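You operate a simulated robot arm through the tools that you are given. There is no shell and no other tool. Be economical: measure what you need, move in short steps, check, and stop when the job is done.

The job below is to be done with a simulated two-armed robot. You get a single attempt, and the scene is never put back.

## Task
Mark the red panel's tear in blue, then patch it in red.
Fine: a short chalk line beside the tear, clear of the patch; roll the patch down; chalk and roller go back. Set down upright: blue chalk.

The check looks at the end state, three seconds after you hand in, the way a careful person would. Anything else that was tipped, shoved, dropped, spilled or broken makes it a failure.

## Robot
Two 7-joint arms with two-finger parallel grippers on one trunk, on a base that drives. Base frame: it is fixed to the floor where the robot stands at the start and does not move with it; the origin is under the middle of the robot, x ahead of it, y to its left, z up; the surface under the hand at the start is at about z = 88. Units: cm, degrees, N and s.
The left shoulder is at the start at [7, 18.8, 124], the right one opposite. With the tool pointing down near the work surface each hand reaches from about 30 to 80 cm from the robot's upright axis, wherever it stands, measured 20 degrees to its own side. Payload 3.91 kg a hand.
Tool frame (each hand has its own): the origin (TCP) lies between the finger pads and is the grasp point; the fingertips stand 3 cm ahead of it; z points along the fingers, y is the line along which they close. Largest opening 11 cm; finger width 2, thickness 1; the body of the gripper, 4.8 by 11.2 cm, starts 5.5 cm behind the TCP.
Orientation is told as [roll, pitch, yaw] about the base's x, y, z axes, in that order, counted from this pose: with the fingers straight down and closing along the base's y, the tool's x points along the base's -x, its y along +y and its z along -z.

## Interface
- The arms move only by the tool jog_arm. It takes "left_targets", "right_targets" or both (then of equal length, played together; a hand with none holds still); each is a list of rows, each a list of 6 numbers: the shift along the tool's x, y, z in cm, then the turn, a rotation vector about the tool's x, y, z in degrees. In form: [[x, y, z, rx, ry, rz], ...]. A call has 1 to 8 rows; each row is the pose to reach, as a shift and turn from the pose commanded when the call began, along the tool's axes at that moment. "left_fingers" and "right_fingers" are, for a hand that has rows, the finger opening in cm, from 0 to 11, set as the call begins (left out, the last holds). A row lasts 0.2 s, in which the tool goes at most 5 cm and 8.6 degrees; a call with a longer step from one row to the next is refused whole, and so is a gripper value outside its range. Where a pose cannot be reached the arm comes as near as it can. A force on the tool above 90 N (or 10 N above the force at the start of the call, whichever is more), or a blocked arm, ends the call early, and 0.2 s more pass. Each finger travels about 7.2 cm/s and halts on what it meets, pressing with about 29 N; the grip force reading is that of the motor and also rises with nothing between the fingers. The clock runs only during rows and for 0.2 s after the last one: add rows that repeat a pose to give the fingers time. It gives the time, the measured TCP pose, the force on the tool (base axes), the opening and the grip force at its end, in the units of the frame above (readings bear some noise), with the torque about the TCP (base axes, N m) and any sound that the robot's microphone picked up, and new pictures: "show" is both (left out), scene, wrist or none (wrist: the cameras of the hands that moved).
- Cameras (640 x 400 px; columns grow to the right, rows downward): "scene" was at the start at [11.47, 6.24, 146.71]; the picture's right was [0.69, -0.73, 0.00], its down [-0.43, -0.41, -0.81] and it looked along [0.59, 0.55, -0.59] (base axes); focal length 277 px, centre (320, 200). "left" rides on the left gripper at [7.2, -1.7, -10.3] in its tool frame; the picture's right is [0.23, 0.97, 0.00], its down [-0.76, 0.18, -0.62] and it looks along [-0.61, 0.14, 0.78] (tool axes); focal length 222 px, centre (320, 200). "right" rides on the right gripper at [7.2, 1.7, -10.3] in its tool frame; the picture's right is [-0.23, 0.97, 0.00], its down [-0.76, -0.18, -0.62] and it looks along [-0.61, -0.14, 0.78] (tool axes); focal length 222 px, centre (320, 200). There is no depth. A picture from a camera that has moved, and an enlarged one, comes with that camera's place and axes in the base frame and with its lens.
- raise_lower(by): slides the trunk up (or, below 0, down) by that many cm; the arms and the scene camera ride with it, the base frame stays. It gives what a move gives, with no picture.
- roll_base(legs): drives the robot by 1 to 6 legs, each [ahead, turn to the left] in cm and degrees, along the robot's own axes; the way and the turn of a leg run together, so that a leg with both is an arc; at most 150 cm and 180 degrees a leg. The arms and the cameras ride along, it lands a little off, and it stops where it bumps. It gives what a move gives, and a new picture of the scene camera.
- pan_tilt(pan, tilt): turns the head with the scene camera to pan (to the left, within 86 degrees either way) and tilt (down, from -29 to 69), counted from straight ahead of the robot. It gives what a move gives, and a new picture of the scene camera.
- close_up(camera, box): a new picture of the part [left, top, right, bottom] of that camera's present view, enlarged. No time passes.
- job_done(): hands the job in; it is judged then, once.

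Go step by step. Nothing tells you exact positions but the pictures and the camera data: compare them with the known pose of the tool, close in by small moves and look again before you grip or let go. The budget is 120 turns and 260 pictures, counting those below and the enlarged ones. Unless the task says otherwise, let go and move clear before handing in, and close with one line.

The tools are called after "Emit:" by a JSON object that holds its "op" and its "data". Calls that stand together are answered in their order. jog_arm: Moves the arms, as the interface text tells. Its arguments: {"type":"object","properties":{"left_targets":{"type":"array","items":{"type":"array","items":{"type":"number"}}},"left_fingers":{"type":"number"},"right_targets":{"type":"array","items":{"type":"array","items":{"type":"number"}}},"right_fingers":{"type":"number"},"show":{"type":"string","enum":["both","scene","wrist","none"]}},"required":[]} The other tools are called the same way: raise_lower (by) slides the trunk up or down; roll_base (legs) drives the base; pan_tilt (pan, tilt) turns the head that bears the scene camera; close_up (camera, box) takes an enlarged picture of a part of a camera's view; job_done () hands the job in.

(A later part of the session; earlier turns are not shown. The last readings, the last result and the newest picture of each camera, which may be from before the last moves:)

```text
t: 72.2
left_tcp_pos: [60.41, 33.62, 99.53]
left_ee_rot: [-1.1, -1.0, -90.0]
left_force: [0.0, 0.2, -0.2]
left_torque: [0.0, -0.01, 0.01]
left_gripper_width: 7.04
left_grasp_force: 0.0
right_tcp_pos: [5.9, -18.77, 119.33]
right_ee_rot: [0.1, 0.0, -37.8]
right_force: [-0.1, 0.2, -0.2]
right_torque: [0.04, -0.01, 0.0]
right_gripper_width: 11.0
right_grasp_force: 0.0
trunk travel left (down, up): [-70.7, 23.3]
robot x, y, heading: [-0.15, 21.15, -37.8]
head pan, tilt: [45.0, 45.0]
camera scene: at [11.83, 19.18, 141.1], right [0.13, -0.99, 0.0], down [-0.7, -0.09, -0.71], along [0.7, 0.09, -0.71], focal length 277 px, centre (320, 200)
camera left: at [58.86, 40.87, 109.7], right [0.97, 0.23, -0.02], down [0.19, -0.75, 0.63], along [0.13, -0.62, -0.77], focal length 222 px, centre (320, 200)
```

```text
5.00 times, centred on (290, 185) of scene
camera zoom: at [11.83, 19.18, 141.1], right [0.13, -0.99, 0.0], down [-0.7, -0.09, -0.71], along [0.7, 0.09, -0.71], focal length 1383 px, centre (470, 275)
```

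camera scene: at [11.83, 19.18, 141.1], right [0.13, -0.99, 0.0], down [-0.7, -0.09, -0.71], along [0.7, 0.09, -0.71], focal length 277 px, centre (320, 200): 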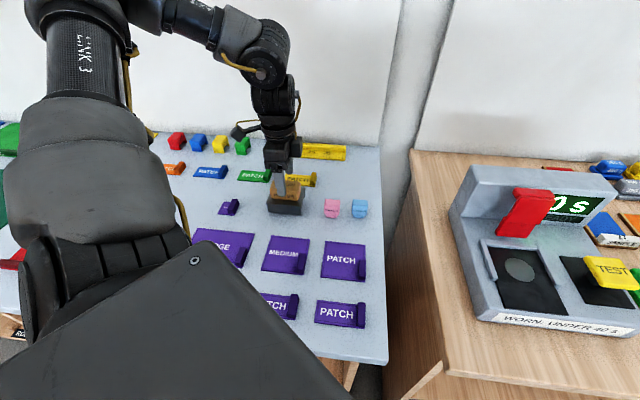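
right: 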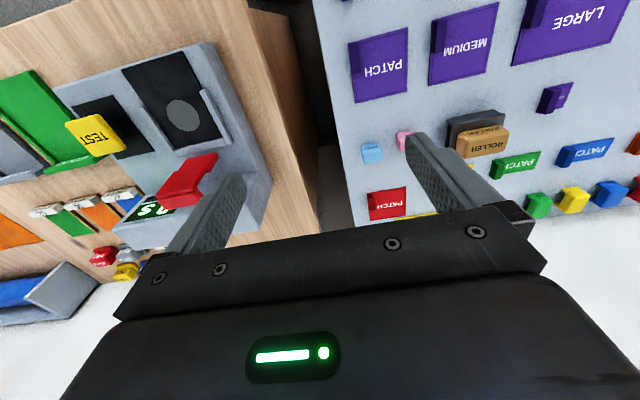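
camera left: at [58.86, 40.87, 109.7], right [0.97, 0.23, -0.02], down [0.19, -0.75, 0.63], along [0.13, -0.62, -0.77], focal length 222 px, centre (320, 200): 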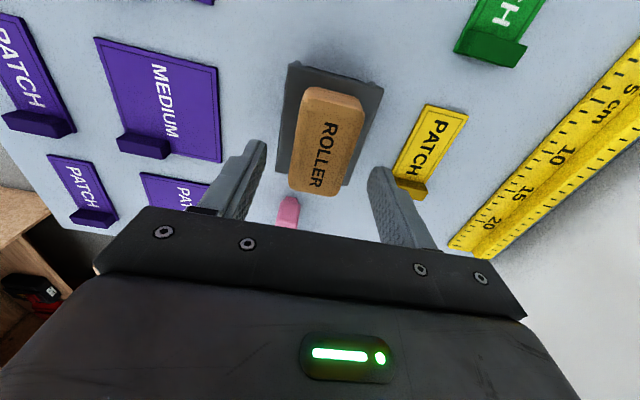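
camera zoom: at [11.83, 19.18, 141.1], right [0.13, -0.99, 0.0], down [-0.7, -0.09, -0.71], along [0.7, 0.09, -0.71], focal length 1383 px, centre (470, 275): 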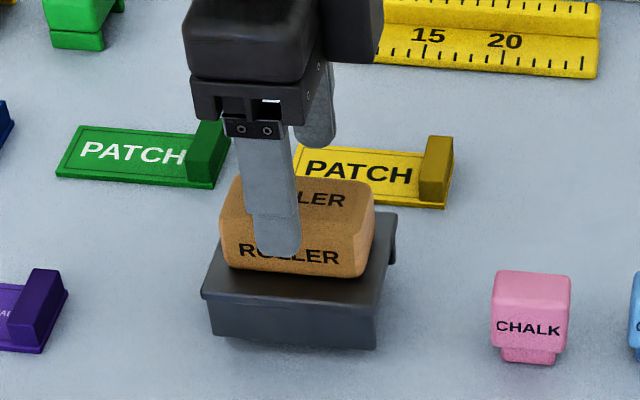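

Emit:
{"op": "jog_arm", "data": {"left_targets": [[0.2, 0.1, 2, -1, 0.9, 0], [0.3, 0.1, 4, -1, 0.9, 0], [0.3, 0.1, 4.8, -1, 0.9, 0]], "show": "wrist"}}

Emit:
{"op": "close_up", "data": {"camera": "scene", "box": [240, 145, 340, 225]}}

```text
t: 73.0
left_tcp_pos: [60.27, 33.76, 94.52]
left_ee_rot: [-0.4, -0.1, -90.0]
left_force: [1.4, -0.1, 0.3]
left_torque: [0.02, 0.09, -0.03]
left_gripper_width: 7.05
left_grasp_force: 0.9
right_tcp_pos: [5.62, -18.84, 119.37]
right_ee_rot: [0.2, 0.1, -37.9]
right_force: [0.5, -0.7, -1.4]
right_torque: [0.01, 0.0, 0.01]
right_gripper_width: 11.0
right_grasp_force: 0.1
trunk travel left (down, up): [-70.7, 23.3]
robot x, y, heading: [-0.4, 21.11, -38.0]
head pan, tilt: [45.0, 45.0]
camera left: at [58.46, 40.92, 104.96], right [0.97, 0.23, -0.01], down [0.18, -0.76, 0.62], along [0.14, -0.61, -0.78], focal length 222 px, centre (320, 200)
```

left: 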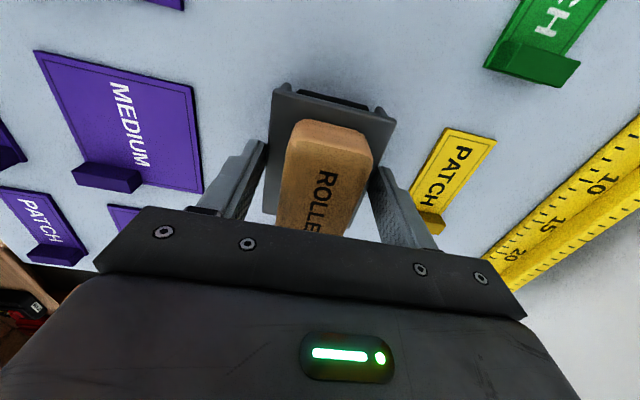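

```text
5.00 times, centred on (290, 185) of scene
camera zoom: at [11.66, 19.09, 141.08], right [0.12, -0.99, 0.0], down [-0.7, -0.09, -0.71], along [0.7, 0.09, -0.71], focal length 1383 px, centre (470, 275)
```

zoom: 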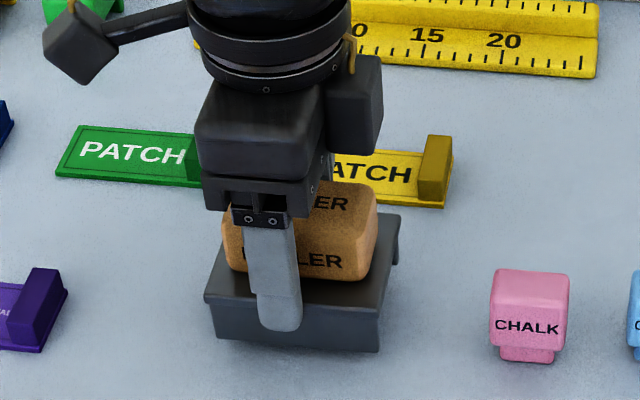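

Fingers are around the roller, with a slight touch showing. I narrow them first, then centre and close.

Emit:
{"op": "jog_arm", "data": {"left_targets": [[0, 0, 0, 0, 0, 0], [0, 0, 0, 0, 0, 0], [0, 0, 0, 0, 0, 0]], "left_fingers": 5.2, "show": "wrist"}}

```text
t: 73.8
left_tcp_pos: [60.51, 33.74, 94.52]
left_ee_rot: [-0.3, -0.2, -90.0]
left_force: [0.2, 0.3, 0.2]
left_torque: [0.02, 0.03, 0.01]
left_gripper_width: 6.97
left_grasp_force: 29.1
right_tcp_pos: [5.82, -18.68, 119.24]
right_ee_rot: [-0.2, 0.0, -37.8]
right_force: [-0.1, 0.8, 0.0]
right_torque: [0.0, 0.0, 0.02]
right_gripper_width: 11.0
right_grasp_force: 0.1
trunk travel left (down, up): [-70.7, 23.3]
robot x, y, heading: [0.08, 21.15, -37.9]
head pan, tilt: [45.0, 45.0]
camera left: at [58.7, 40.95, 105.0], right [0.97, 0.23, 0.0], down [0.18, -0.76, 0.62], along [0.14, -0.61, -0.78], focal length 222 px, centre (320, 200)
```

left: 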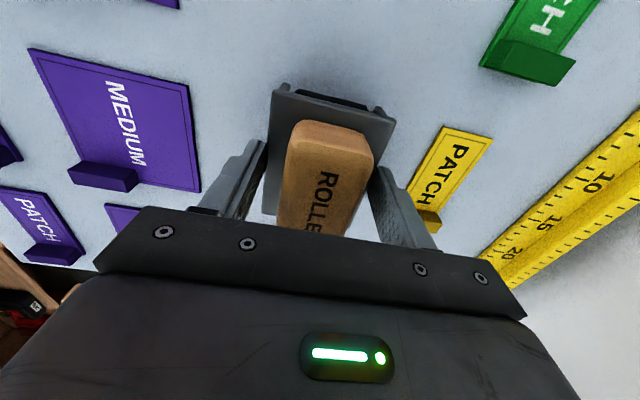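

The fingers closed on the stand itself (7 cm wide), so it stands higher than I took it to be. I open, rise 1.5 cm and look again.

Emit:
{"op": "jog_arm", "data": {"left_targets": [[0, 0, 0, 0, 0, 0], [0, 0, 0, 0, 0, 0]], "left_fingers": 7.8, "show": "none"}}

Emit:
{"op": "jog_arm", "data": {"left_targets": [[0, 0, -0.8, 0, 0, 0], [0, 0, -1.5, 0, 0, 0], [0, 0, -1.5, 0, 0, 0]], "show": "wrist"}}

Emit:
{"op": "close_up", "data": {"camera": "scene", "box": [240, 145, 340, 225]}}

```text
t: 74.4
left_tcp_pos: [60.55, 33.77, 94.58]
left_ee_rot: [-0.1, -0.1, -90.0]
left_force: [0.4, -0.6, 0.2]
left_torque: [0.0, 0.01, -0.01]
left_gripper_width: 7.81
left_grasp_force: 0.0
right_tcp_pos: [5.92, -18.72, 119.44]
right_ee_rot: [0.0, 0.0, -37.8]
right_force: [0.4, 0.4, 0.1]
right_torque: [0.03, 0.01, 0.01]
right_gripper_width: 11.01
right_grasp_force: 0.3
trunk travel left (down, up): [-70.7, 23.3]
robot x, y, heading: [-0.55, 21.1, -37.8]
head pan, tilt: [45.0, 45.0]
```

```text
t: 75.2
left_tcp_pos: [60.56, 33.74, 96.16]
left_ee_rot: [-0.3, -0.2, -90.0]
left_force: [-0.7, -0.3, -0.4]
left_torque: [-0.01, 0.01, -0.03]
left_gripper_width: 7.79
left_grasp_force: 0.0
right_tcp_pos: [5.82, -18.81, 119.34]
right_ee_rot: [0.0, 0.0, -37.7]
right_force: [-1.1, -0.1, -0.4]
right_torque: [0.05, -0.01, -0.01]
right_gripper_width: 10.99
right_grasp_force: 0.1
trunk travel left (down, up): [-70.7, 23.3]
robot x, y, heading: [-0.31, 21.39, -37.6]
head pan, tilt: [45.0, 45.0]
camera left: at [58.67, 40.96, 106.53], right [0.97, 0.23, 0.0], down [0.18, -0.76, 0.62], along [0.14, -0.61, -0.78], focal length 222 px, centre (320, 200)
```

left: 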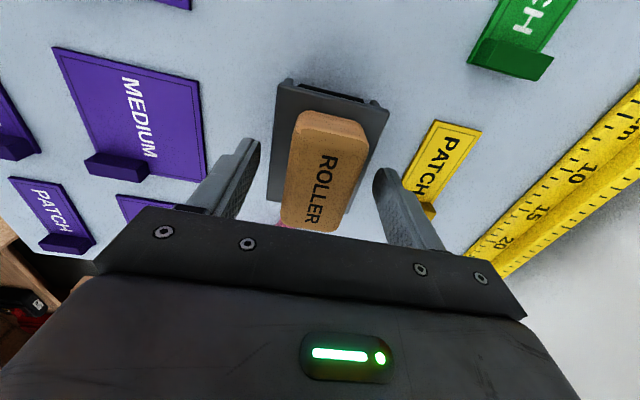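

```text
5.00 times, centred on (290, 185) of scene
camera zoom: at [11.84, 19.19, 141.1], right [0.13, -0.99, 0.0], down [-0.7, -0.09, -0.71], along [0.7, 0.09, -0.71], focal length 1383 px, centre (470, 275)
```

zoom: 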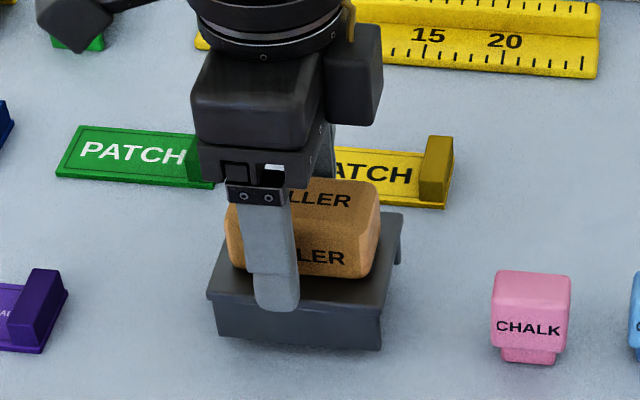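

The stand has shifted by no more than about 3 mm and the roller still rests flat on it. The tips are now at z≈93.2, above the stand top, so I close on the roller.

Emit:
{"op": "jog_arm", "data": {"left_targets": [[0, 0, 0, 0, 0, 0], [0, 0, 0, 0, 0, 0], [0, 0, 0, 0, 0, 0]], "left_fingers": 5.2, "show": "wrist"}}

Emit:
{"op": "close_up", "data": {"camera": "scene", "box": [240, 145, 340, 225]}}

```text
t: 76.0
left_tcp_pos: [60.47, 33.76, 96.24]
left_ee_rot: [-0.1, -0.1, -90.0]
left_force: [-0.1, 0.0, 0.7]
left_torque: [0.0, -0.02, 0.01]
left_gripper_width: 5.21
left_grasp_force: 0.1
right_tcp_pos: [5.8, -18.73, 119.33]
right_ee_rot: [-0.1, -0.1, -37.8]
right_force: [0.0, 0.0, -0.3]
right_torque: [0.01, 0.01, 0.01]
right_gripper_width: 10.96
right_grasp_force: 0.0
trunk travel left (down, up): [-70.7, 23.3]
robot x, y, heading: [-0.37, 21.16, -37.8]
head pan, tilt: [45.0, 45.0]
camera left: at [58.66, 40.96, 106.54], right [0.97, 0.23, 0.0], down [0.18, -0.76, 0.62], along [0.14, -0.61, -0.78], focal length 222 px, centre (320, 200)
```

left: 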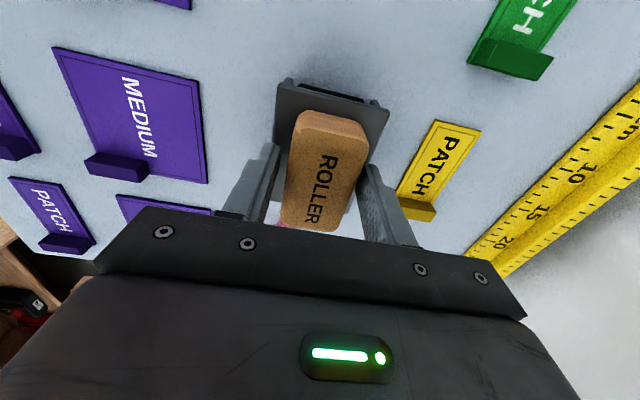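

```text
5.00 times, centred on (290, 185) of scene
camera zoom: at [11.81, 19.19, 141.1], right [0.13, -0.99, 0.0], down [-0.7, -0.09, -0.71], along [0.7, 0.09, -0.71], focal length 1383 px, centre (470, 275)
```

zoom: 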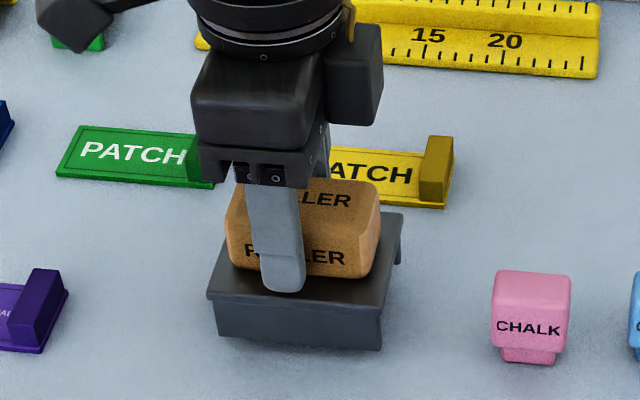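

The roller is between the fingers, its centre at y≈33.2. I shift 0.5 cm, lower 0.4 cm, and close.

Emit:
{"op": "jog_arm", "data": {"left_targets": [[-0.5, 0, 0, 0, 0, 0], [-0.5, 0, 0.4, 0, 0, 0]], "show": "none"}}

Emit:
{"op": "jog_arm", "data": {"left_targets": [[0, 0, 0, 0, 0, 0], [0, 0, 0, 0, 0, 0], [0, 0, 0, 0, 0, 0]], "left_fingers": 0, "show": "wrist"}}

Emit:
{"op": "close_up", "data": {"camera": "scene", "box": [240, 145, 340, 225]}}

```text
t: 76.6
left_tcp_pos: [60.47, 33.26, 95.76]
left_ee_rot: [-0.1, -0.2, -90.1]
left_force: [-0.2, 0.8, 0.0]
left_torque: [0.03, 0.0, 0.02]
left_gripper_width: 5.18
left_grasp_force: 0.0
right_tcp_pos: [5.78, -18.64, 119.33]
right_ee_rot: [0.0, 0.0, -37.8]
right_force: [-0.2, 0.8, 0.5]
right_torque: [-0.01, 0.01, -0.02]
right_gripper_width: 11.0
right_grasp_force: 0.2
trunk travel left (down, up): [-70.7, 23.3]
robot x, y, heading: [-0.08, 20.71, -37.8]
head pan, tilt: [45.0, 45.0]
```

```text
t: 77.4
left_tcp_pos: [60.44, 33.17, 95.8]
left_ee_rot: [-0.1, -0.2, -89.9]
left_force: [1.9, 0.1, 1.1]
left_torque: [-0.09, -0.23, -0.01]
left_gripper_width: 4.14
left_grasp_force: 29.3
right_tcp_pos: [5.69, -18.75, 119.43]
right_ee_rot: [0.0, 0.0, -37.9]
right_force: [-0.5, -0.1, -0.2]
right_torque: [0.03, 0.0, 0.01]
right_gripper_width: 11.0
right_grasp_force: 0.1
trunk travel left (down, up): [-70.7, 23.3]
robot x, y, heading: [-0.27, 21.02, -37.8]
head pan, tilt: [45.0, 45.0]
camera left: at [58.7, 40.43, 106.13], right [0.97, 0.23, 0.0], down [0.18, -0.76, 0.62], along [0.14, -0.61, -0.78], focal length 222 px, centre (320, 200)
```

left: 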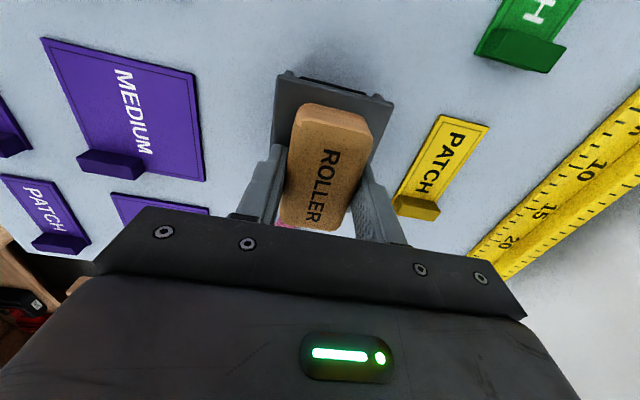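

```text
5.00 times, centred on (290, 185) of scene
camera zoom: at [11.84, 19.19, 141.1], right [0.13, -0.99, 0.0], down [-0.7, -0.09, -0.71], along [0.7, 0.09, -0.71], focal length 1383 px, centre (470, 275)
```

zoom: 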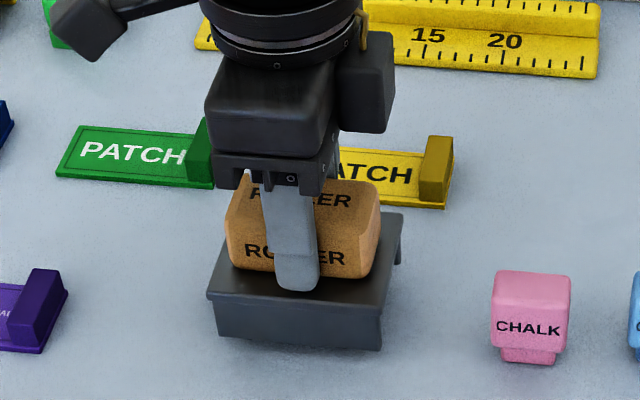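

The roller is gripped at 4.14 cm. I lift it straight up and watch the stand.

Emit:
{"op": "jog_arm", "data": {"left_targets": [[0, 0, -0.5, 0, 0, 0], [0, 0, -2, 0, 0, 0], [0, 0, -6, 0, 0, 0], [0, 0, -10, 0, 0, 0], [0, 0, -14, 0, 0, 0]], "show": "both"}}

Emit:
{"op": "close_up", "data": {"camera": "scene", "box": [240, 125, 340, 225]}}

```text
t: 78.6
left_tcp_pos: [60.45, 33.26, 109.69]
left_ee_rot: [-0.1, -0.2, -90.1]
left_force: [-0.6, 0.3, -3.2]
left_torque: [0.01, -0.03, 0.01]
left_gripper_width: 4.18
left_grasp_force: 29.3
right_tcp_pos: [5.79, -18.82, 119.39]
right_ee_rot: [0.0, 0.1, -37.8]
right_force: [-0.2, 0.1, 0.1]
right_torque: [0.01, 0.0, -0.02]
right_gripper_width: 11.02
right_grasp_force: 0.0
trunk travel left (down, up): [-70.7, 23.3]
robot x, y, heading: [0.11, 21.08, -37.6]
head pan, tilt: [45.0, 45.0]
camera scene: at [11.72, 19.16, 141.1], right [0.13, -0.99, 0.0], down [-0.7, -0.09, -0.71], along [0.7, 0.09, -0.71], focal length 277 px, centre (320, 200)
camera left: at [58.62, 40.45, 120.14], right [0.97, 0.23, 0.0], down [0.18, -0.76, 0.62], along [0.14, -0.61, -0.78], focal length 222 px, centre (320, 200)
```

scene: 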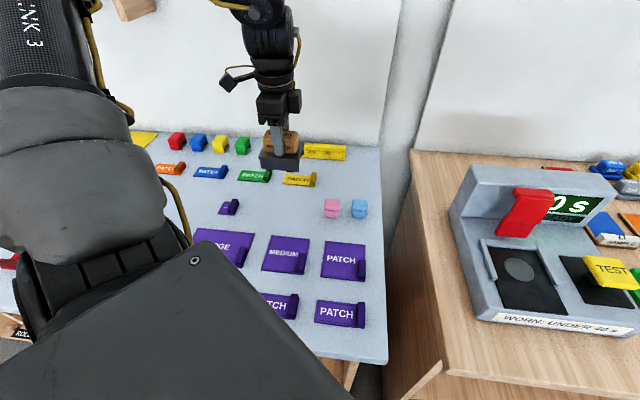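
left: 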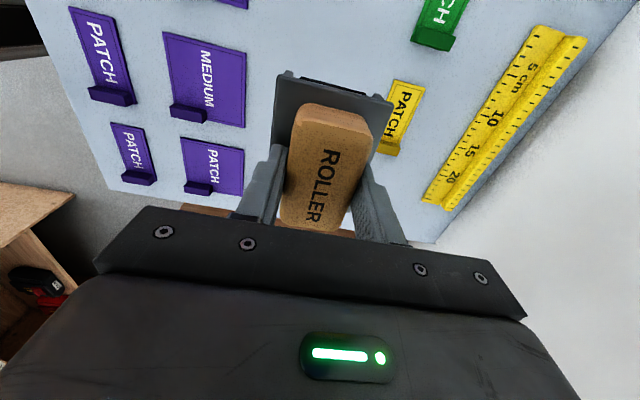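

```text
4.00 times, centred on (290, 175) of scene
camera zoom: at [11.72, 19.16, 141.1], right [0.13, -0.99, 0.0], down [-0.7, -0.09, -0.71], along [0.7, 0.09, -0.71], focal length 1106 px, centre (440, 300)
```

zoom: 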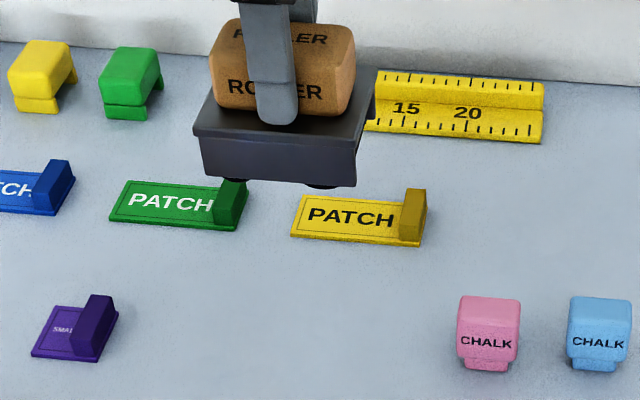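

The dark "stand" is in fact the roller's own frame, with the roller underneath, and the whole tool is now held level. Its bottom is 7.8 cm below the TCP. I turn the base back to the panel.

Emit:
{"op": "roll_base", "data": {"legs": [[0, 37.8]]}}

Emit:
{"op": "close_up", "data": {"camera": "scene", "box": [190, 100, 350, 220]}}

```text
t: 80.8
left_tcp_pos: [39.97, 68.16, 109.65]
left_ee_rot: [-0.1, -0.3, -52.0]
left_force: [-0.3, -0.5, -3.5]
left_torque: [0.0, -0.03, 0.02]
left_gripper_width: 4.17
left_grasp_force: 28.8
right_tcp_pos: [29.06, -6.56, 119.34]
right_ee_rot: [-0.1, -0.1, 0.2]
right_force: [0.5, -0.2, -0.2]
right_torque: [0.01, 0.03, -0.01]
right_gripper_width: 10.98
right_grasp_force: 0.0
trunk travel left (down, up): [-70.7, 23.3]
robot x, y, heading: [-0.5, 20.78, 0.2]
head pan, tilt: [45.0, 45.0]
camera scene: at [10.56, 27.05, 141.1], right [0.71, -0.7, 0.0], down [-0.5, -0.5, -0.71], along [0.5, 0.5, -0.71], focal length 277 px, centre (320, 200)
```

scene: 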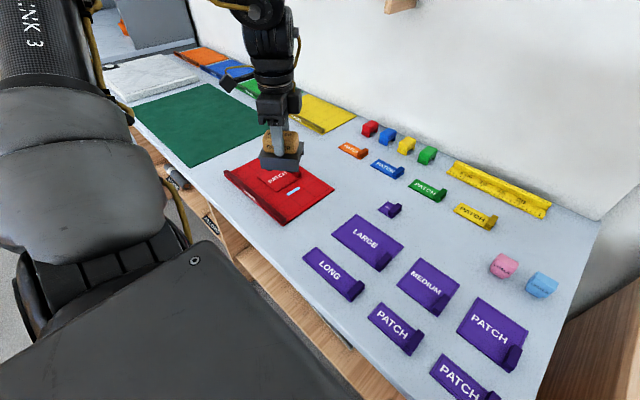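

```text
3.33 times, centred on (270, 160) of scene
camera zoom: at [10.56, 27.05, 141.1], right [0.71, -0.7, 0.0], down [-0.5, -0.5, -0.71], along [0.5, 0.5, -0.71], focal length 922 px, centre (487, 333)
```

zoom: 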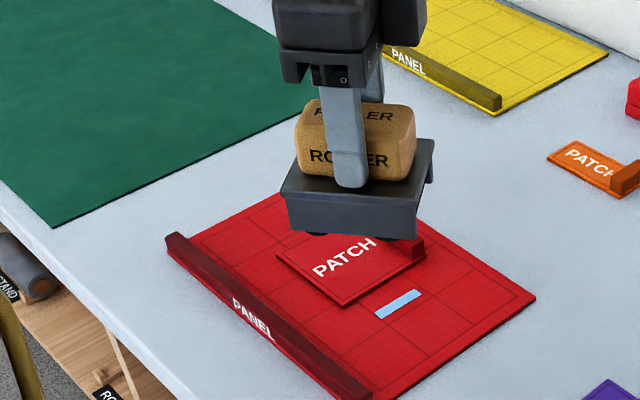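

Emit:
{"op": "close_up", "data": {"camera": "scene", "box": [250, 130, 310, 180]}}

```text
8.00 times, centred on (280, 155) of scene
camera zoom: at [10.56, 27.05, 141.1], right [0.71, -0.7, 0.0], down [-0.5, -0.5, -0.71], along [0.5, 0.5, -0.71], focal length 2213 px, centre (640, 560)
```

zoom: 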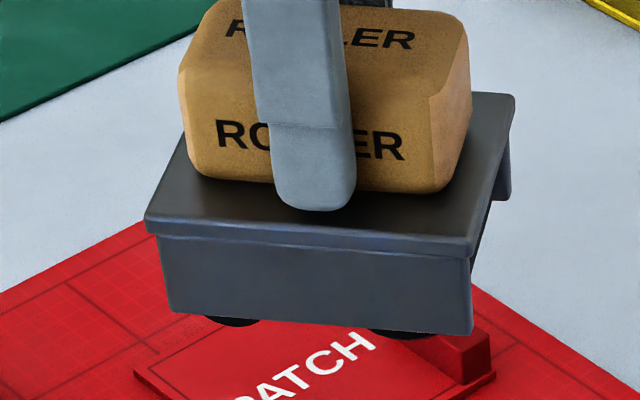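

The dark shapes look like roller ends under the frame. I need the rolling axis, so I'll raise the tool and tilt its underside toward the camera.

Emit:
{"op": "jog_arm", "data": {"left_targets": [[0, 0, -3, 8, 0, 0], [0, 0, -6, 16, 0, 0], [0, 0, -9, 24, 0, 0], [0, 0, -12, 32, 0, 0], [0, 0, -14, 40, 0, 0], [0, 0, -14, 48, 0, 0]], "show": "scene"}}

Emit:
{"op": "close_up", "data": {"camera": "scene", "box": [230, 70, 350, 170]}}

```text
t: 82.2
left_tcp_pos: [38.16, 63.83, 114.45]
left_ee_rot: [-44.1, -0.5, -51.6]
left_force: [0.7, 0.0, -3.4]
left_torque: [0.04, -0.06, 0.03]
left_gripper_width: 4.16
left_grasp_force: 29.1
left hand out of reach, approached as far as the arm can: row 4, 5, 6
right_tcp_pos: [29.46, -6.49, 119.24]
right_ee_rot: [-0.1, 0.3, 0.2]
right_force: [0.2, -0.1, 0.1]
right_torque: [0.02, 0.04, -0.03]
right_gripper_width: 10.98
right_grasp_force: 0.0
trunk travel left (down, up): [-70.7, 23.3]
robot x, y, heading: [-0.55, 21.15, 0.3]
head pan, tilt: [45.0, 45.0]
camera scene: at [11.01, 27.12, 141.06], right [0.71, -0.7, 0.0], down [-0.5, -0.5, -0.7], along [0.5, 0.5, -0.71], focal length 277 px, centre (320, 200)
```

scene: 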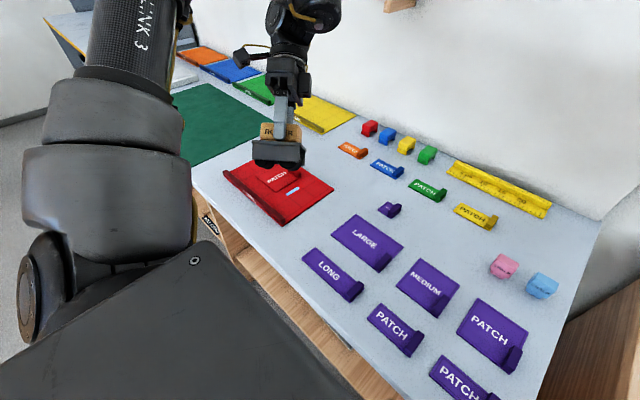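

```text
4.00 times, centred on (290, 120) of scene
camera zoom: at [11.01, 27.12, 141.06], right [0.71, -0.7, 0.0], down [-0.5, -0.5, -0.7], along [0.5, 0.5, -0.71], focal length 1106 px, centre (440, 520)
```

zoom: 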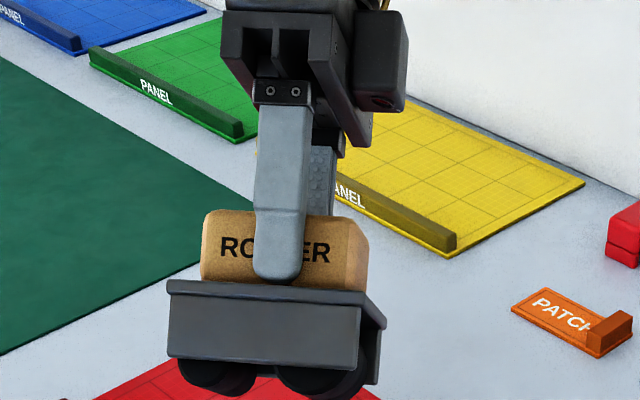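

Now it's clear: two cylinders with axes along tool y, so the tool rolls along its long side (tool x). With yaw −90 I can roll along y, 7 cm wide, at x≈44.7, which clears the tab. I straighten the tool and go above the patch.

Emit:
{"op": "jog_arm", "data": {"left_targets": [[0, 0, 0, -7.4, 0, 0], [0, 0, 0, -14.7, 0, 0], [0, 0, 0, -22, 0, 0], [0, 0, 0, -29.4, 0, 0], [0, 0, 0, -36.8, 0, 0], [0, 0, 0, -44, 0, 0], [0, 0, 0, -44, 0, 0]], "show": "none"}}

Emit:
{"op": "jog_arm", "data": {"left_targets": [[1.1, 2.2, 0, 0, 0, 6.5], [2.1, 4.4, 1, 0, 0, 13], [3.2, 6.6, 2, 0, 0, 19.5], [4.2, 8.8, 3, 0, 0, 26], [5.3, 11, 4, 0, 0, 32.3], [6.3, 13.3, 6, 0, 0, 38.4], [6.3, 13.3, 6, 0, 0, 38.4]], "show": "both"}}

```text
t: 83.8
left_tcp_pos: [37.65, 63.82, 114.47]
left_ee_rot: [0.3, -0.7, -51.7]
left_force: [0.1, 0.7, -3.3]
left_torque: [-0.01, 0.02, 0.01]
left_gripper_width: 4.19
left_grasp_force: 29.0
right_tcp_pos: [29.04, -6.54, 119.36]
right_ee_rot: [-0.1, 0.1, 0.2]
right_force: [0.4, 0.0, -0.8]
right_torque: [0.0, 0.02, 0.0]
right_gripper_width: 11.01
right_grasp_force: 0.0
trunk travel left (down, up): [-70.7, 23.3]
robot x, y, heading: [-0.07, 20.98, 0.2]
head pan, tilt: [45.0, 45.0]
```

```text
t: 85.4
left_tcp_pos: [44.31, 77.06, 108.63]
left_ee_rot: [0.6, -0.2, -90.0]
left_force: [-0.3, 0.2, -3.6]
left_torque: [0.02, -0.03, 0.0]
left_gripper_width: 4.17
left_grasp_force: 28.9
right_tcp_pos: [29.1, -6.54, 119.37]
right_ee_rot: [0.0, 0.0, 0.2]
right_force: [-0.1, 0.5, -0.3]
right_torque: [0.02, 0.01, 0.02]
right_gripper_width: 11.01
right_grasp_force: 0.1
trunk travel left (down, up): [-70.7, 23.3]
robot x, y, heading: [-0.52, 21.01, 0.2]
head pan, tilt: [45.0, 45.0]
camera scene: at [10.5, 27.04, 141.1], right [0.71, -0.7, 0.0], down [-0.5, -0.5, -0.71], along [0.5, 0.5, -0.71], focal length 277 px, centre (320, 200)
camera left: at [42.34, 84.19, 118.98], right [0.97, 0.23, 0.01], down [0.17, -0.76, 0.63], along [0.15, -0.61, -0.78], focal length 222 px, centre (320, 200)
```

scene: 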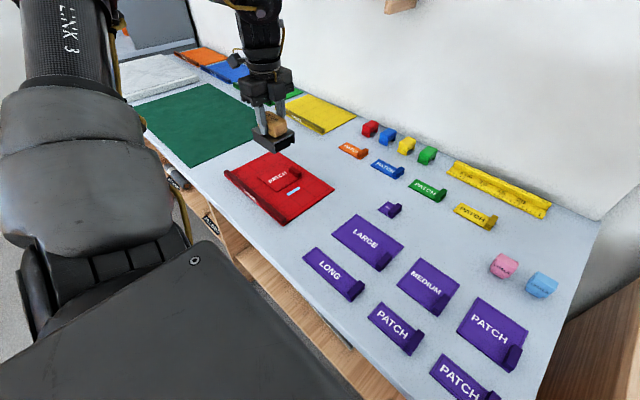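
left: 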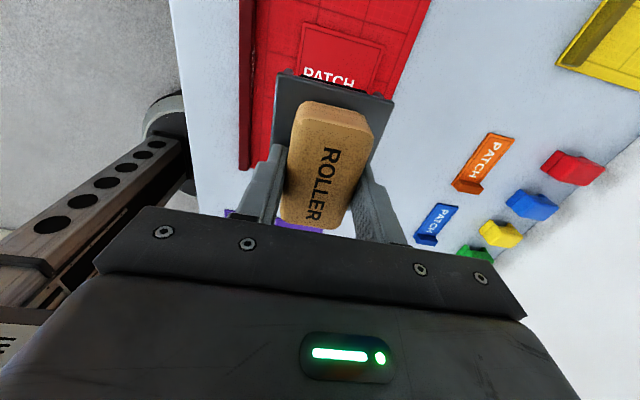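

I set the roller over the middle of the patch and lower to just above it.

Emit:
{"op": "jog_arm", "data": {"left_targets": [[1.2, 0.2, 3, 0.6, 0, 0], [2.4, 0.3, 6, 0.6, 0, 0], [2.4, 0.3, 9, 0.6, 0, 0], [2.4, 0.3, 11, 0.6, 0, 0], [2.4, 0.3, 11, 0.6, 0, 0]], "show": "both"}}

Emit:
{"op": "close_up", "data": {"camera": "scene", "box": [220, 115, 340, 225]}}

```text
t: 86.6
left_tcp_pos: [44.74, 79.3, 97.53]
left_ee_rot: [0.0, -0.1, -89.8]
left_force: [-0.5, 1.1, -3.6]
left_torque: [-0.01, -0.01, 0.0]
left_gripper_width: 4.2
left_grasp_force: 28.7
right_tcp_pos: [28.87, -6.46, 119.31]
right_ee_rot: [0.1, 0.0, 0.2]
right_force: [-1.4, 0.1, 1.1]
right_torque: [-0.02, 0.04, -0.02]
right_gripper_width: 11.02
right_grasp_force: 0.1
trunk travel left (down, up): [-70.7, 23.3]
robot x, y, heading: [-0.33, 21.27, 0.0]
head pan, tilt: [45.0, 45.0]
camera scene: at [10.52, 27.06, 141.1], right [0.71, -0.7, 0.0], down [-0.5, -0.5, -0.71], along [0.5, 0.5, -0.71], focal length 277 px, centre (320, 200)
camera left: at [42.8, 86.49, 107.88], right [0.97, 0.23, 0.0], down [0.18, -0.76, 0.63], along [0.14, -0.61, -0.78], focal length 222 px, centre (320, 200)
```

scene: 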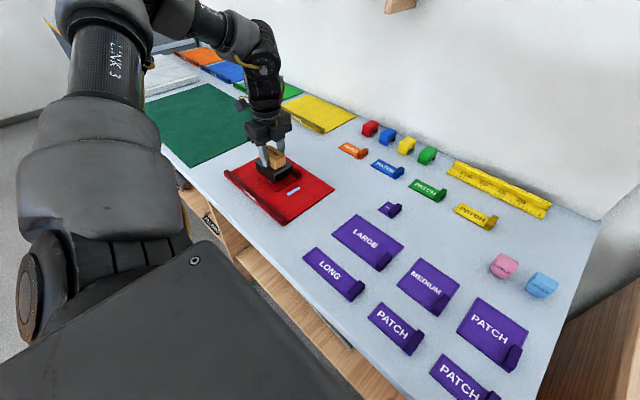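
left: 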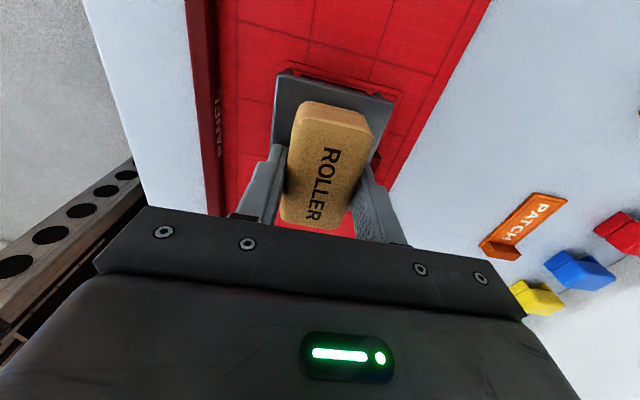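

```text
3.64 times, centred on (280, 170) of scene
camera zoom: at [10.52, 27.06, 141.1], right [0.71, -0.7, 0.0], down [-0.5, -0.5, -0.71], along [0.5, 0.5, -0.71], focal length 1006 px, centre (466, 309)
```

zoom: 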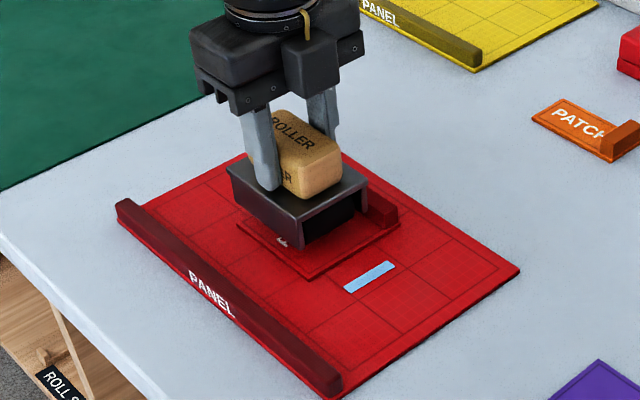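

Well placed, beside the tab. I feel down for contact in small steps.

Emit:
{"op": "jog_arm", "data": {"left_targets": [[0, 0, 0.4, 0, 0, 0], [0, 0, 0.6, 0, 0, 0], [0, 0, 0.6, 0, 0, 0]], "show": "none"}}

Emit:
{"op": "jog_arm", "data": {"left_targets": [[0, 0, 0.3, 0, 0, 0], [0, 0, 0.3, 0, 0, 0]], "show": "none"}}

```text
t: 87.4
left_tcp_pos: [44.63, 79.26, 96.92]
left_ee_rot: [0.1, -0.3, -90.0]
left_force: [-0.7, 0.2, -4.2]
left_torque: [-0.03, 0.04, -0.01]
left_gripper_width: 4.19
left_grasp_force: 29.0
right_tcp_pos: [29.13, -6.4, 119.28]
right_ee_rot: [0.0, 0.0, 0.1]
right_force: [-0.2, 1.0, 0.7]
right_torque: [0.01, -0.01, 0.03]
right_gripper_width: 10.99
right_grasp_force: 0.1
trunk travel left (down, up): [-70.7, 23.3]
robot x, y, heading: [-0.18, 21.07, 0.2]
head pan, tilt: [45.0, 45.0]
```

```text
t: 88.0
left_tcp_pos: [44.74, 79.24, 96.68]
left_ee_rot: [0.0, -0.3, -90.0]
left_force: [-1.0, -0.4, -1.9]
left_torque: [-0.06, -0.02, 0.01]
left_gripper_width: 4.15
left_grasp_force: 28.9
right_tcp_pos: [28.98, -6.54, 119.33]
right_ee_rot: [0.0, 0.1, 0.2]
right_force: [0.0, -0.1, 0.7]
right_torque: [-0.02, -0.03, -0.03]
right_gripper_width: 11.01
right_grasp_force: 0.0
trunk travel left (down, up): [-70.7, 23.3]
robot x, y, heading: [-0.29, 21.23, 0.3]
head pan, tilt: [45.0, 45.0]
```

Emit:
{"op": "jog_arm", "data": {"left_targets": [[0, 0, 0.15, 0, 0, 0], [0, 0, 0.25, 0, 0, 0], [0, 0, 0.25, 0, 0, 0]], "show": "none"}}

```text
t: 88.8
left_tcp_pos: [44.67, 79.29, 96.66]
left_ee_rot: [0.1, -0.1, -90.0]
left_force: [0.7, 0.2, 14.5]
left_torque: [-0.11, -0.01, 0.01]
left_gripper_width: 4.19
left_grasp_force: 29.6
right_tcp_pos: [28.83, -6.74, 119.28]
right_ee_rot: [0.0, -0.1, 0.2]
right_force: [0.6, 0.6, 0.1]
right_torque: [0.0, 0.01, -0.03]
right_gripper_width: 10.99
right_grasp_force: 0.2
trunk travel left (down, up): [-70.7, 23.3]
robot x, y, heading: [-0.5, 21.32, 0.3]
head pan, tilt: [45.0, 45.0]
```

The press is about 18 N. I roll back and forth along y over the patch.

Emit:
{"op": "jog_arm", "data": {"left_targets": [[0.8, 0, 0, 0, 0, 0], [1.6, 0, 0, 0, 0, 0], [2.4, 0, 0, 0, 0, 0], [1.6, 0, 0, 0, 0, 0], [0.8, 0, 0, 0, 0, 0], [0, 0, 0, 0, 0, 0], [-0.8, 0, 0, 0, 0, 0], [-1.6, 0, 0, 0, 0, 0]], "show": "scene"}}

Emit:
{"op": "close_up", "data": {"camera": "scene", "box": [220, 115, 340, 225]}}

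```text
t: 90.6
left_tcp_pos: [44.56, 77.54, 96.58]
left_ee_rot: [0.2, -0.1, -90.0]
left_force: [0.5, -0.9, 16.4]
left_torque: [-0.08, -0.09, 0.02]
left_gripper_width: 4.16
left_grasp_force: 28.9
right_tcp_pos: [28.87, -6.7, 119.33]
right_ee_rot: [0.0, -0.1, 0.3]
right_force: [0.4, -0.5, -0.3]
right_torque: [0.01, -0.01, -0.02]
right_gripper_width: 11.02
right_grasp_force: 0.1
trunk travel left (down, up): [-70.7, 23.3]
robot x, y, heading: [-0.12, 21.25, 0.2]
head pan, tilt: [45.0, 45.0]
camera scene: at [10.4, 26.8, 141.13], right [0.71, -0.7, 0.0], down [-0.5, -0.5, -0.71], along [0.5, 0.5, -0.71], focal length 277 px, centre (320, 200)
```

scene: 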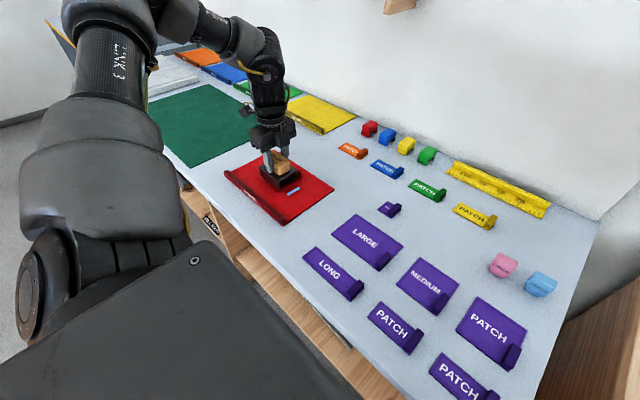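

```text
3.64 times, centred on (280, 170) of scene
camera zoom: at [10.4, 26.8, 141.13], right [0.71, -0.7, 0.0], down [-0.5, -0.5, -0.71], along [0.5, 0.5, -0.71], focal length 1006 px, centre (466, 309)
```

zoom: 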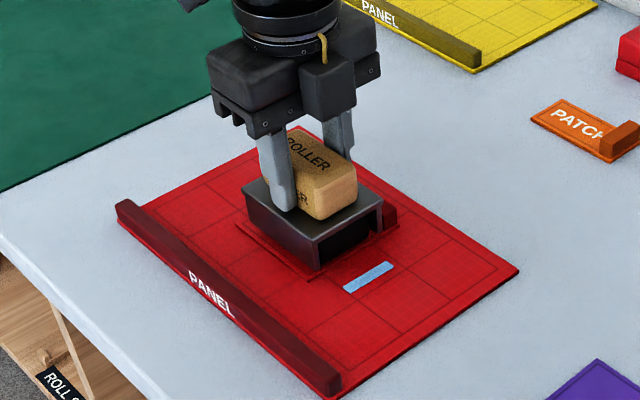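

The patch hasn't shifted. I continue with a full pass, then a second lane 1.8 cm nearer the handle bar.

Emit:
{"op": "jog_arm", "data": {"left_targets": [[-0.7, 0, 0, 0, 0, 0], [0.3, 0, 0, 0, 0, 0], [1.3, 0, 0, 0, 0, 0], [2.3, 0, 0, 0, 0, 0], [3.3, 0, 0, 0, 0, 0], [4.3, 0, 0, 0, 0, 0], [3, 0, 0, 0, 0, 0], [1.6, 0, 0, 0, 0, 0]], "show": "none"}}

Emit:
{"op": "jog_arm", "data": {"left_targets": [[0, 0, -1, 0, 0, 0], [0, -1.8, -1, 0, 0, 0], [0, -1.8, 0, 0, 0, 0], [0.8, -1.8, 0, 0, 0, 0], [1.6, -1.8, 0, 0, 0, 0], [2.4, -1.8, 0, 0, 0, 0], [1.4, -1.8, 0, 0, 0, 0], [0.4, -1.8, 0, 0, 0, 0]], "show": "none"}}

Emit:
{"op": "jog_arm", "data": {"left_targets": [[-0.8, 0, 0, 0, 0, 0], [-1.6, 0, 0, 0, 0, 0], [-2.4, 0, 0, 0, 0, 0], [-1.6, 0, 0, 0, 0, 0], [-0.8, 0, 0, 0, 0, 0], [0, 0, 0, 0, 0, 0]], "show": "scene"}}

```text
t: 92.4
left_tcp_pos: [44.75, 79.18, 96.67]
left_ee_rot: [0.0, -0.1, -90.1]
left_force: [0.1, -0.6, 13.8]
left_torque: [-0.08, -0.08, 0.0]
left_gripper_width: 4.17
left_grasp_force: 29.2
right_tcp_pos: [28.9, -6.81, 119.17]
right_ee_rot: [0.2, -0.1, 0.2]
right_force: [-0.2, -0.1, -0.1]
right_torque: [0.01, -0.03, 0.01]
right_gripper_width: 10.97
right_grasp_force: 0.1
trunk travel left (down, up): [-70.7, 23.3]
robot x, y, heading: [-0.18, 20.59, 0.1]
head pan, tilt: [45.0, 45.0]
```

```text
t: 94.2
left_tcp_pos: [42.91, 79.54, 96.66]
left_ee_rot: [0.1, 0.0, -90.0]
left_force: [-2.2, 0.2, 14.8]
left_torque: [-0.13, 0.07, 0.02]
left_gripper_width: 4.17
left_grasp_force: 29.0
right_tcp_pos: [28.85, -6.75, 119.35]
right_ee_rot: [0.1, -0.1, 0.3]
right_force: [0.8, 0.1, 0.7]
right_torque: [-0.03, 0.03, 0.0]
right_gripper_width: 11.0
right_grasp_force: 0.0
trunk travel left (down, up): [-70.7, 23.3]
robot x, y, heading: [-0.11, 21.21, 0.1]
head pan, tilt: [45.0, 45.0]
```

```text
t: 95.6
left_tcp_pos: [42.87, 79.47, 96.6]
left_ee_rot: [0.1, -0.1, -90.0]
left_force: [0.4, 0.1, 16.8]
left_torque: [-0.11, -0.17, 0.0]
left_gripper_width: 4.18
left_grasp_force: 29.3
right_tcp_pos: [28.75, -6.81, 119.3]
right_ee_rot: [0.2, -0.1, 0.3]
right_force: [0.6, -0.2, 0.4]
right_torque: [0.02, -0.01, 0.02]
right_gripper_width: 11.0
right_grasp_force: 0.0
trunk travel left (down, up): [-70.7, 23.3]
robot x, y, heading: [0.01, 20.65, -0.1]
head pan, tilt: [45.0, 45.0]
camera scene: at [10.36, 26.82, 141.13], right [0.71, -0.7, 0.0], down [-0.5, -0.5, -0.71], along [0.5, 0.5, -0.71], focal length 277 px, centre (320, 200)
```

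scene: 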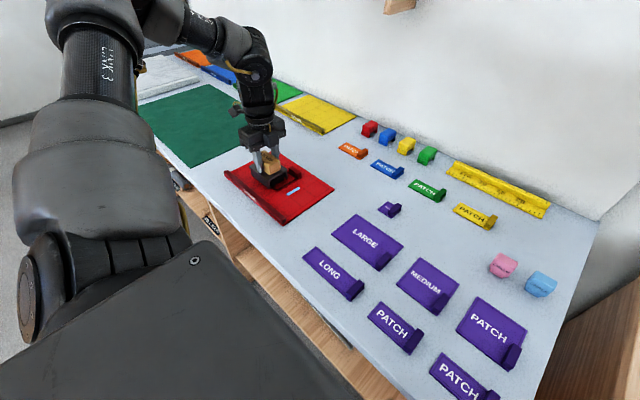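

Rolled along both lanes. I lift off and check the patch.

Emit:
{"op": "jog_arm", "data": {"left_targets": [[0, 0, -2, 0, 0, 0], [0, 0, -6, 0, 0, 0], [0, 0, -10, 0, 0, 0], [-3, 0, -13, 0, 0, -8], [-6, 0, -13, 0, 0, -16], [-9, 0, -13, 0, 0, -24], [-11.5, 0, -13, 0, 0, -31], [-11.5, 0, -13, 0, 0, -38]], "show": "scene"}}

Emit:
{"op": "close_up", "data": {"camera": "scene", "box": [210, 115, 350, 235]}}

```text
t: 97.4
left_tcp_pos: [42.88, 68.31, 109.5]
left_ee_rot: [-0.3, -0.2, -51.8]
left_force: [-0.5, 0.2, -4.2]
left_torque: [-0.03, -0.02, 0.0]
left_gripper_width: 4.16
left_grasp_force: 29.3
right_tcp_pos: [29.02, -6.38, 119.31]
right_ee_rot: [-0.1, 0.1, 0.3]
right_force: [0.5, -0.2, -0.2]
right_torque: [-0.02, -0.03, -0.02]
right_gripper_width: 11.0
right_grasp_force: 0.0
trunk travel left (down, up): [-70.7, 23.3]
robot x, y, heading: [-0.33, 21.1, 0.4]
head pan, tilt: [45.0, 45.0]
camera scene: at [10.56, 27.13, 141.09], right [0.71, -0.7, 0.0], down [-0.5, -0.5, -0.71], along [0.5, 0.5, -0.71], focal length 277 px, centre (320, 200)
```

scene: 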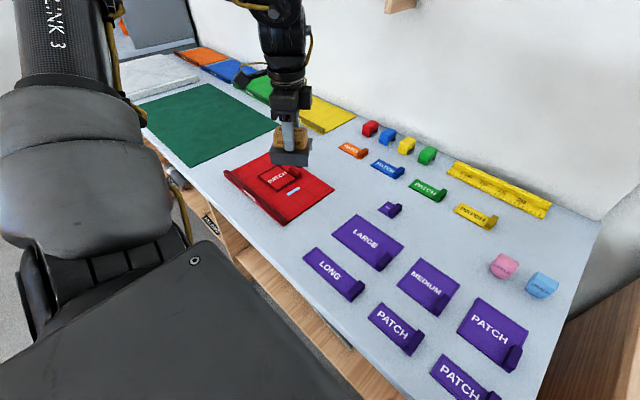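

```text
3.33 times, centred on (280, 175) of scene
camera zoom: at [10.56, 27.13, 141.09], right [0.71, -0.7, 0.0], down [-0.5, -0.5, -0.71], along [0.5, 0.5, -0.71], focal length 922 px, centre (453, 283)
```

zoom: 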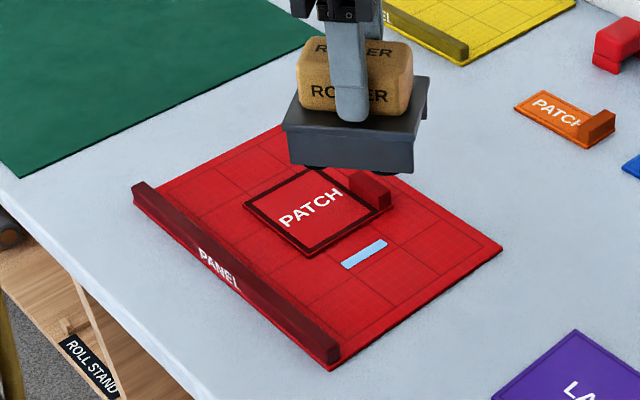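

The patch now has a dark border and looks stuck down, with the line clear beside it. I take the roller back.

Emit:
{"op": "roll_base", "data": {"legs": [[0, -38]]}}

```text
t: 99.6
left_tcp_pos: [62.92, 31.54, 109.52]
left_ee_rot: [-0.2, -0.2, -90.1]
left_force: [0.1, 0.7, -3.7]
left_torque: [0.0, -0.01, 0.0]
left_gripper_width: 4.19
left_grasp_force: 28.9
right_tcp_pos: [5.67, -18.7, 119.43]
right_ee_rot: [-0.2, 0.0, -37.9]
right_force: [-0.7, 0.5, 0.1]
right_torque: [-0.01, 0.01, -0.02]
right_gripper_width: 11.0
right_grasp_force: 0.1
trunk travel left (down, up): [-70.7, 23.3]
robot x, y, heading: [-0.14, 21.1, -37.9]
head pan, tilt: [45.0, 45.0]
camera scene: at [11.89, 19.2, 141.09], right [0.12, -0.99, 0.0], down [-0.7, -0.09, -0.71], along [0.7, 0.09, -0.71], focal length 277 px, centre (320, 200)
```

scene: 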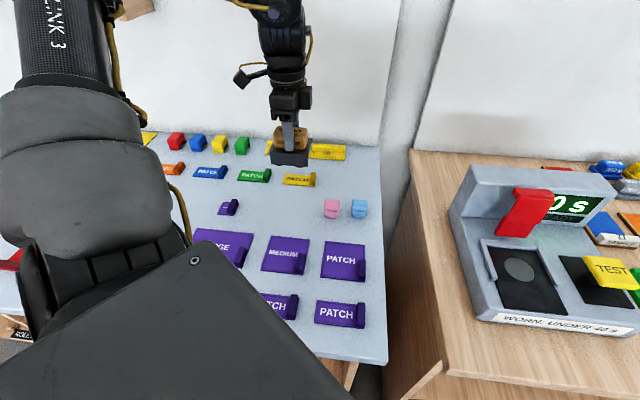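

Emit:
{"op": "jog_arm", "data": {"left_targets": [[1, -1.2, 2, 0, 0, 0], [1.95, -2.4, 4, 0, 0, 0], [1.95, -2.4, 8, 0, 0, 0], [1.95, -2.4, 12, 0, 0, 0], [1.95, -2.4, 13.4, 0, 0, 0], [1.95, -2.4, 13.4, 0, 0, 0]], "show": "both"}}

Emit:
{"op": "jog_arm", "data": {"left_targets": [[0, 0, 0.2, 0, 0, 0], [0, 0, 0.2, 0, 0, 0]], "show": "none"}}

```text
t: 101.0
left_tcp_pos: [60.27, 33.53, 95.96]
left_ee_rot: [-0.1, -0.2, -90.1]
left_force: [-0.3, -0.1, -4.2]
left_torque: [0.01, 0.0, 0.01]
left_gripper_width: 4.17
left_grasp_force: 28.8
right_tcp_pos: [5.77, -18.74, 119.21]
right_ee_rot: [0.0, -0.1, -37.8]
right_force: [0.6, -0.7, -0.1]
right_torque: [-0.02, 0.02, -0.01]
right_gripper_width: 11.01
right_grasp_force: 0.0
trunk travel left (down, up): [-70.7, 23.3]
robot x, y, heading: [-0.35, 20.73, -37.7]
head pan, tilt: [45.0, 45.0]
camera scene: at [11.86, 19.15, 141.1], right [0.12, -0.99, 0.0], down [-0.7, -0.09, -0.71], along [0.7, 0.09, -0.71], focal length 277 px, centre (320, 200)
camera left: at [58.59, 40.63, 106.39], right [0.97, 0.23, 0.0], down [0.18, -0.76, 0.62], along [0.14, -0.61, -0.78], focal length 222 px, centre (320, 200)
```

scene: 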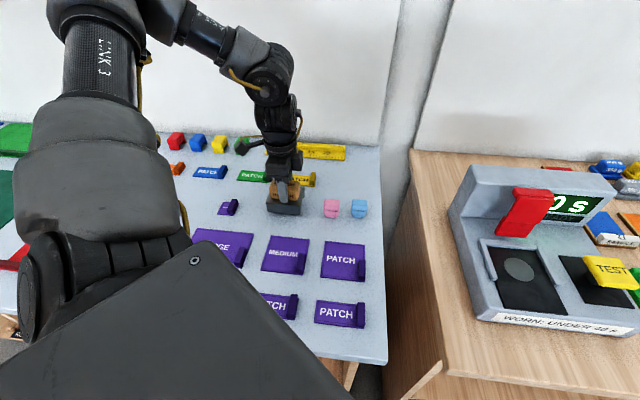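
left: 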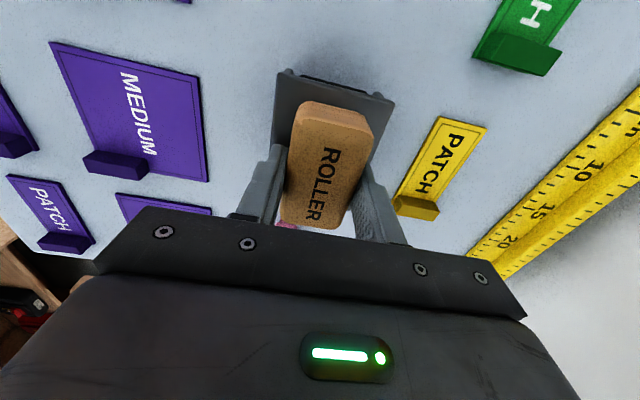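

```text
t: 101.6
left_tcp_pos: [60.41, 33.45, 95.84]
left_ee_rot: [-0.2, -0.1, -90.1]
left_force: [0.4, 0.3, -2.7]
left_torque: [-0.02, -0.03, 0.01]
left_gripper_width: 4.16
left_grasp_force: 29.0
right_tcp_pos: [5.72, -18.78, 119.39]
right_ee_rot: [-0.2, 0.0, -37.9]
right_force: [0.0, 0.5, 0.4]
right_torque: [0.0, 0.03, 0.01]
right_gripper_width: 10.99
right_grasp_force: 0.0
trunk travel left (down, up): [-70.7, 23.3]
robot x, y, heading: [-0.13, 21.0, -37.9]
head pan, tilt: [45.0, 45.0]
```

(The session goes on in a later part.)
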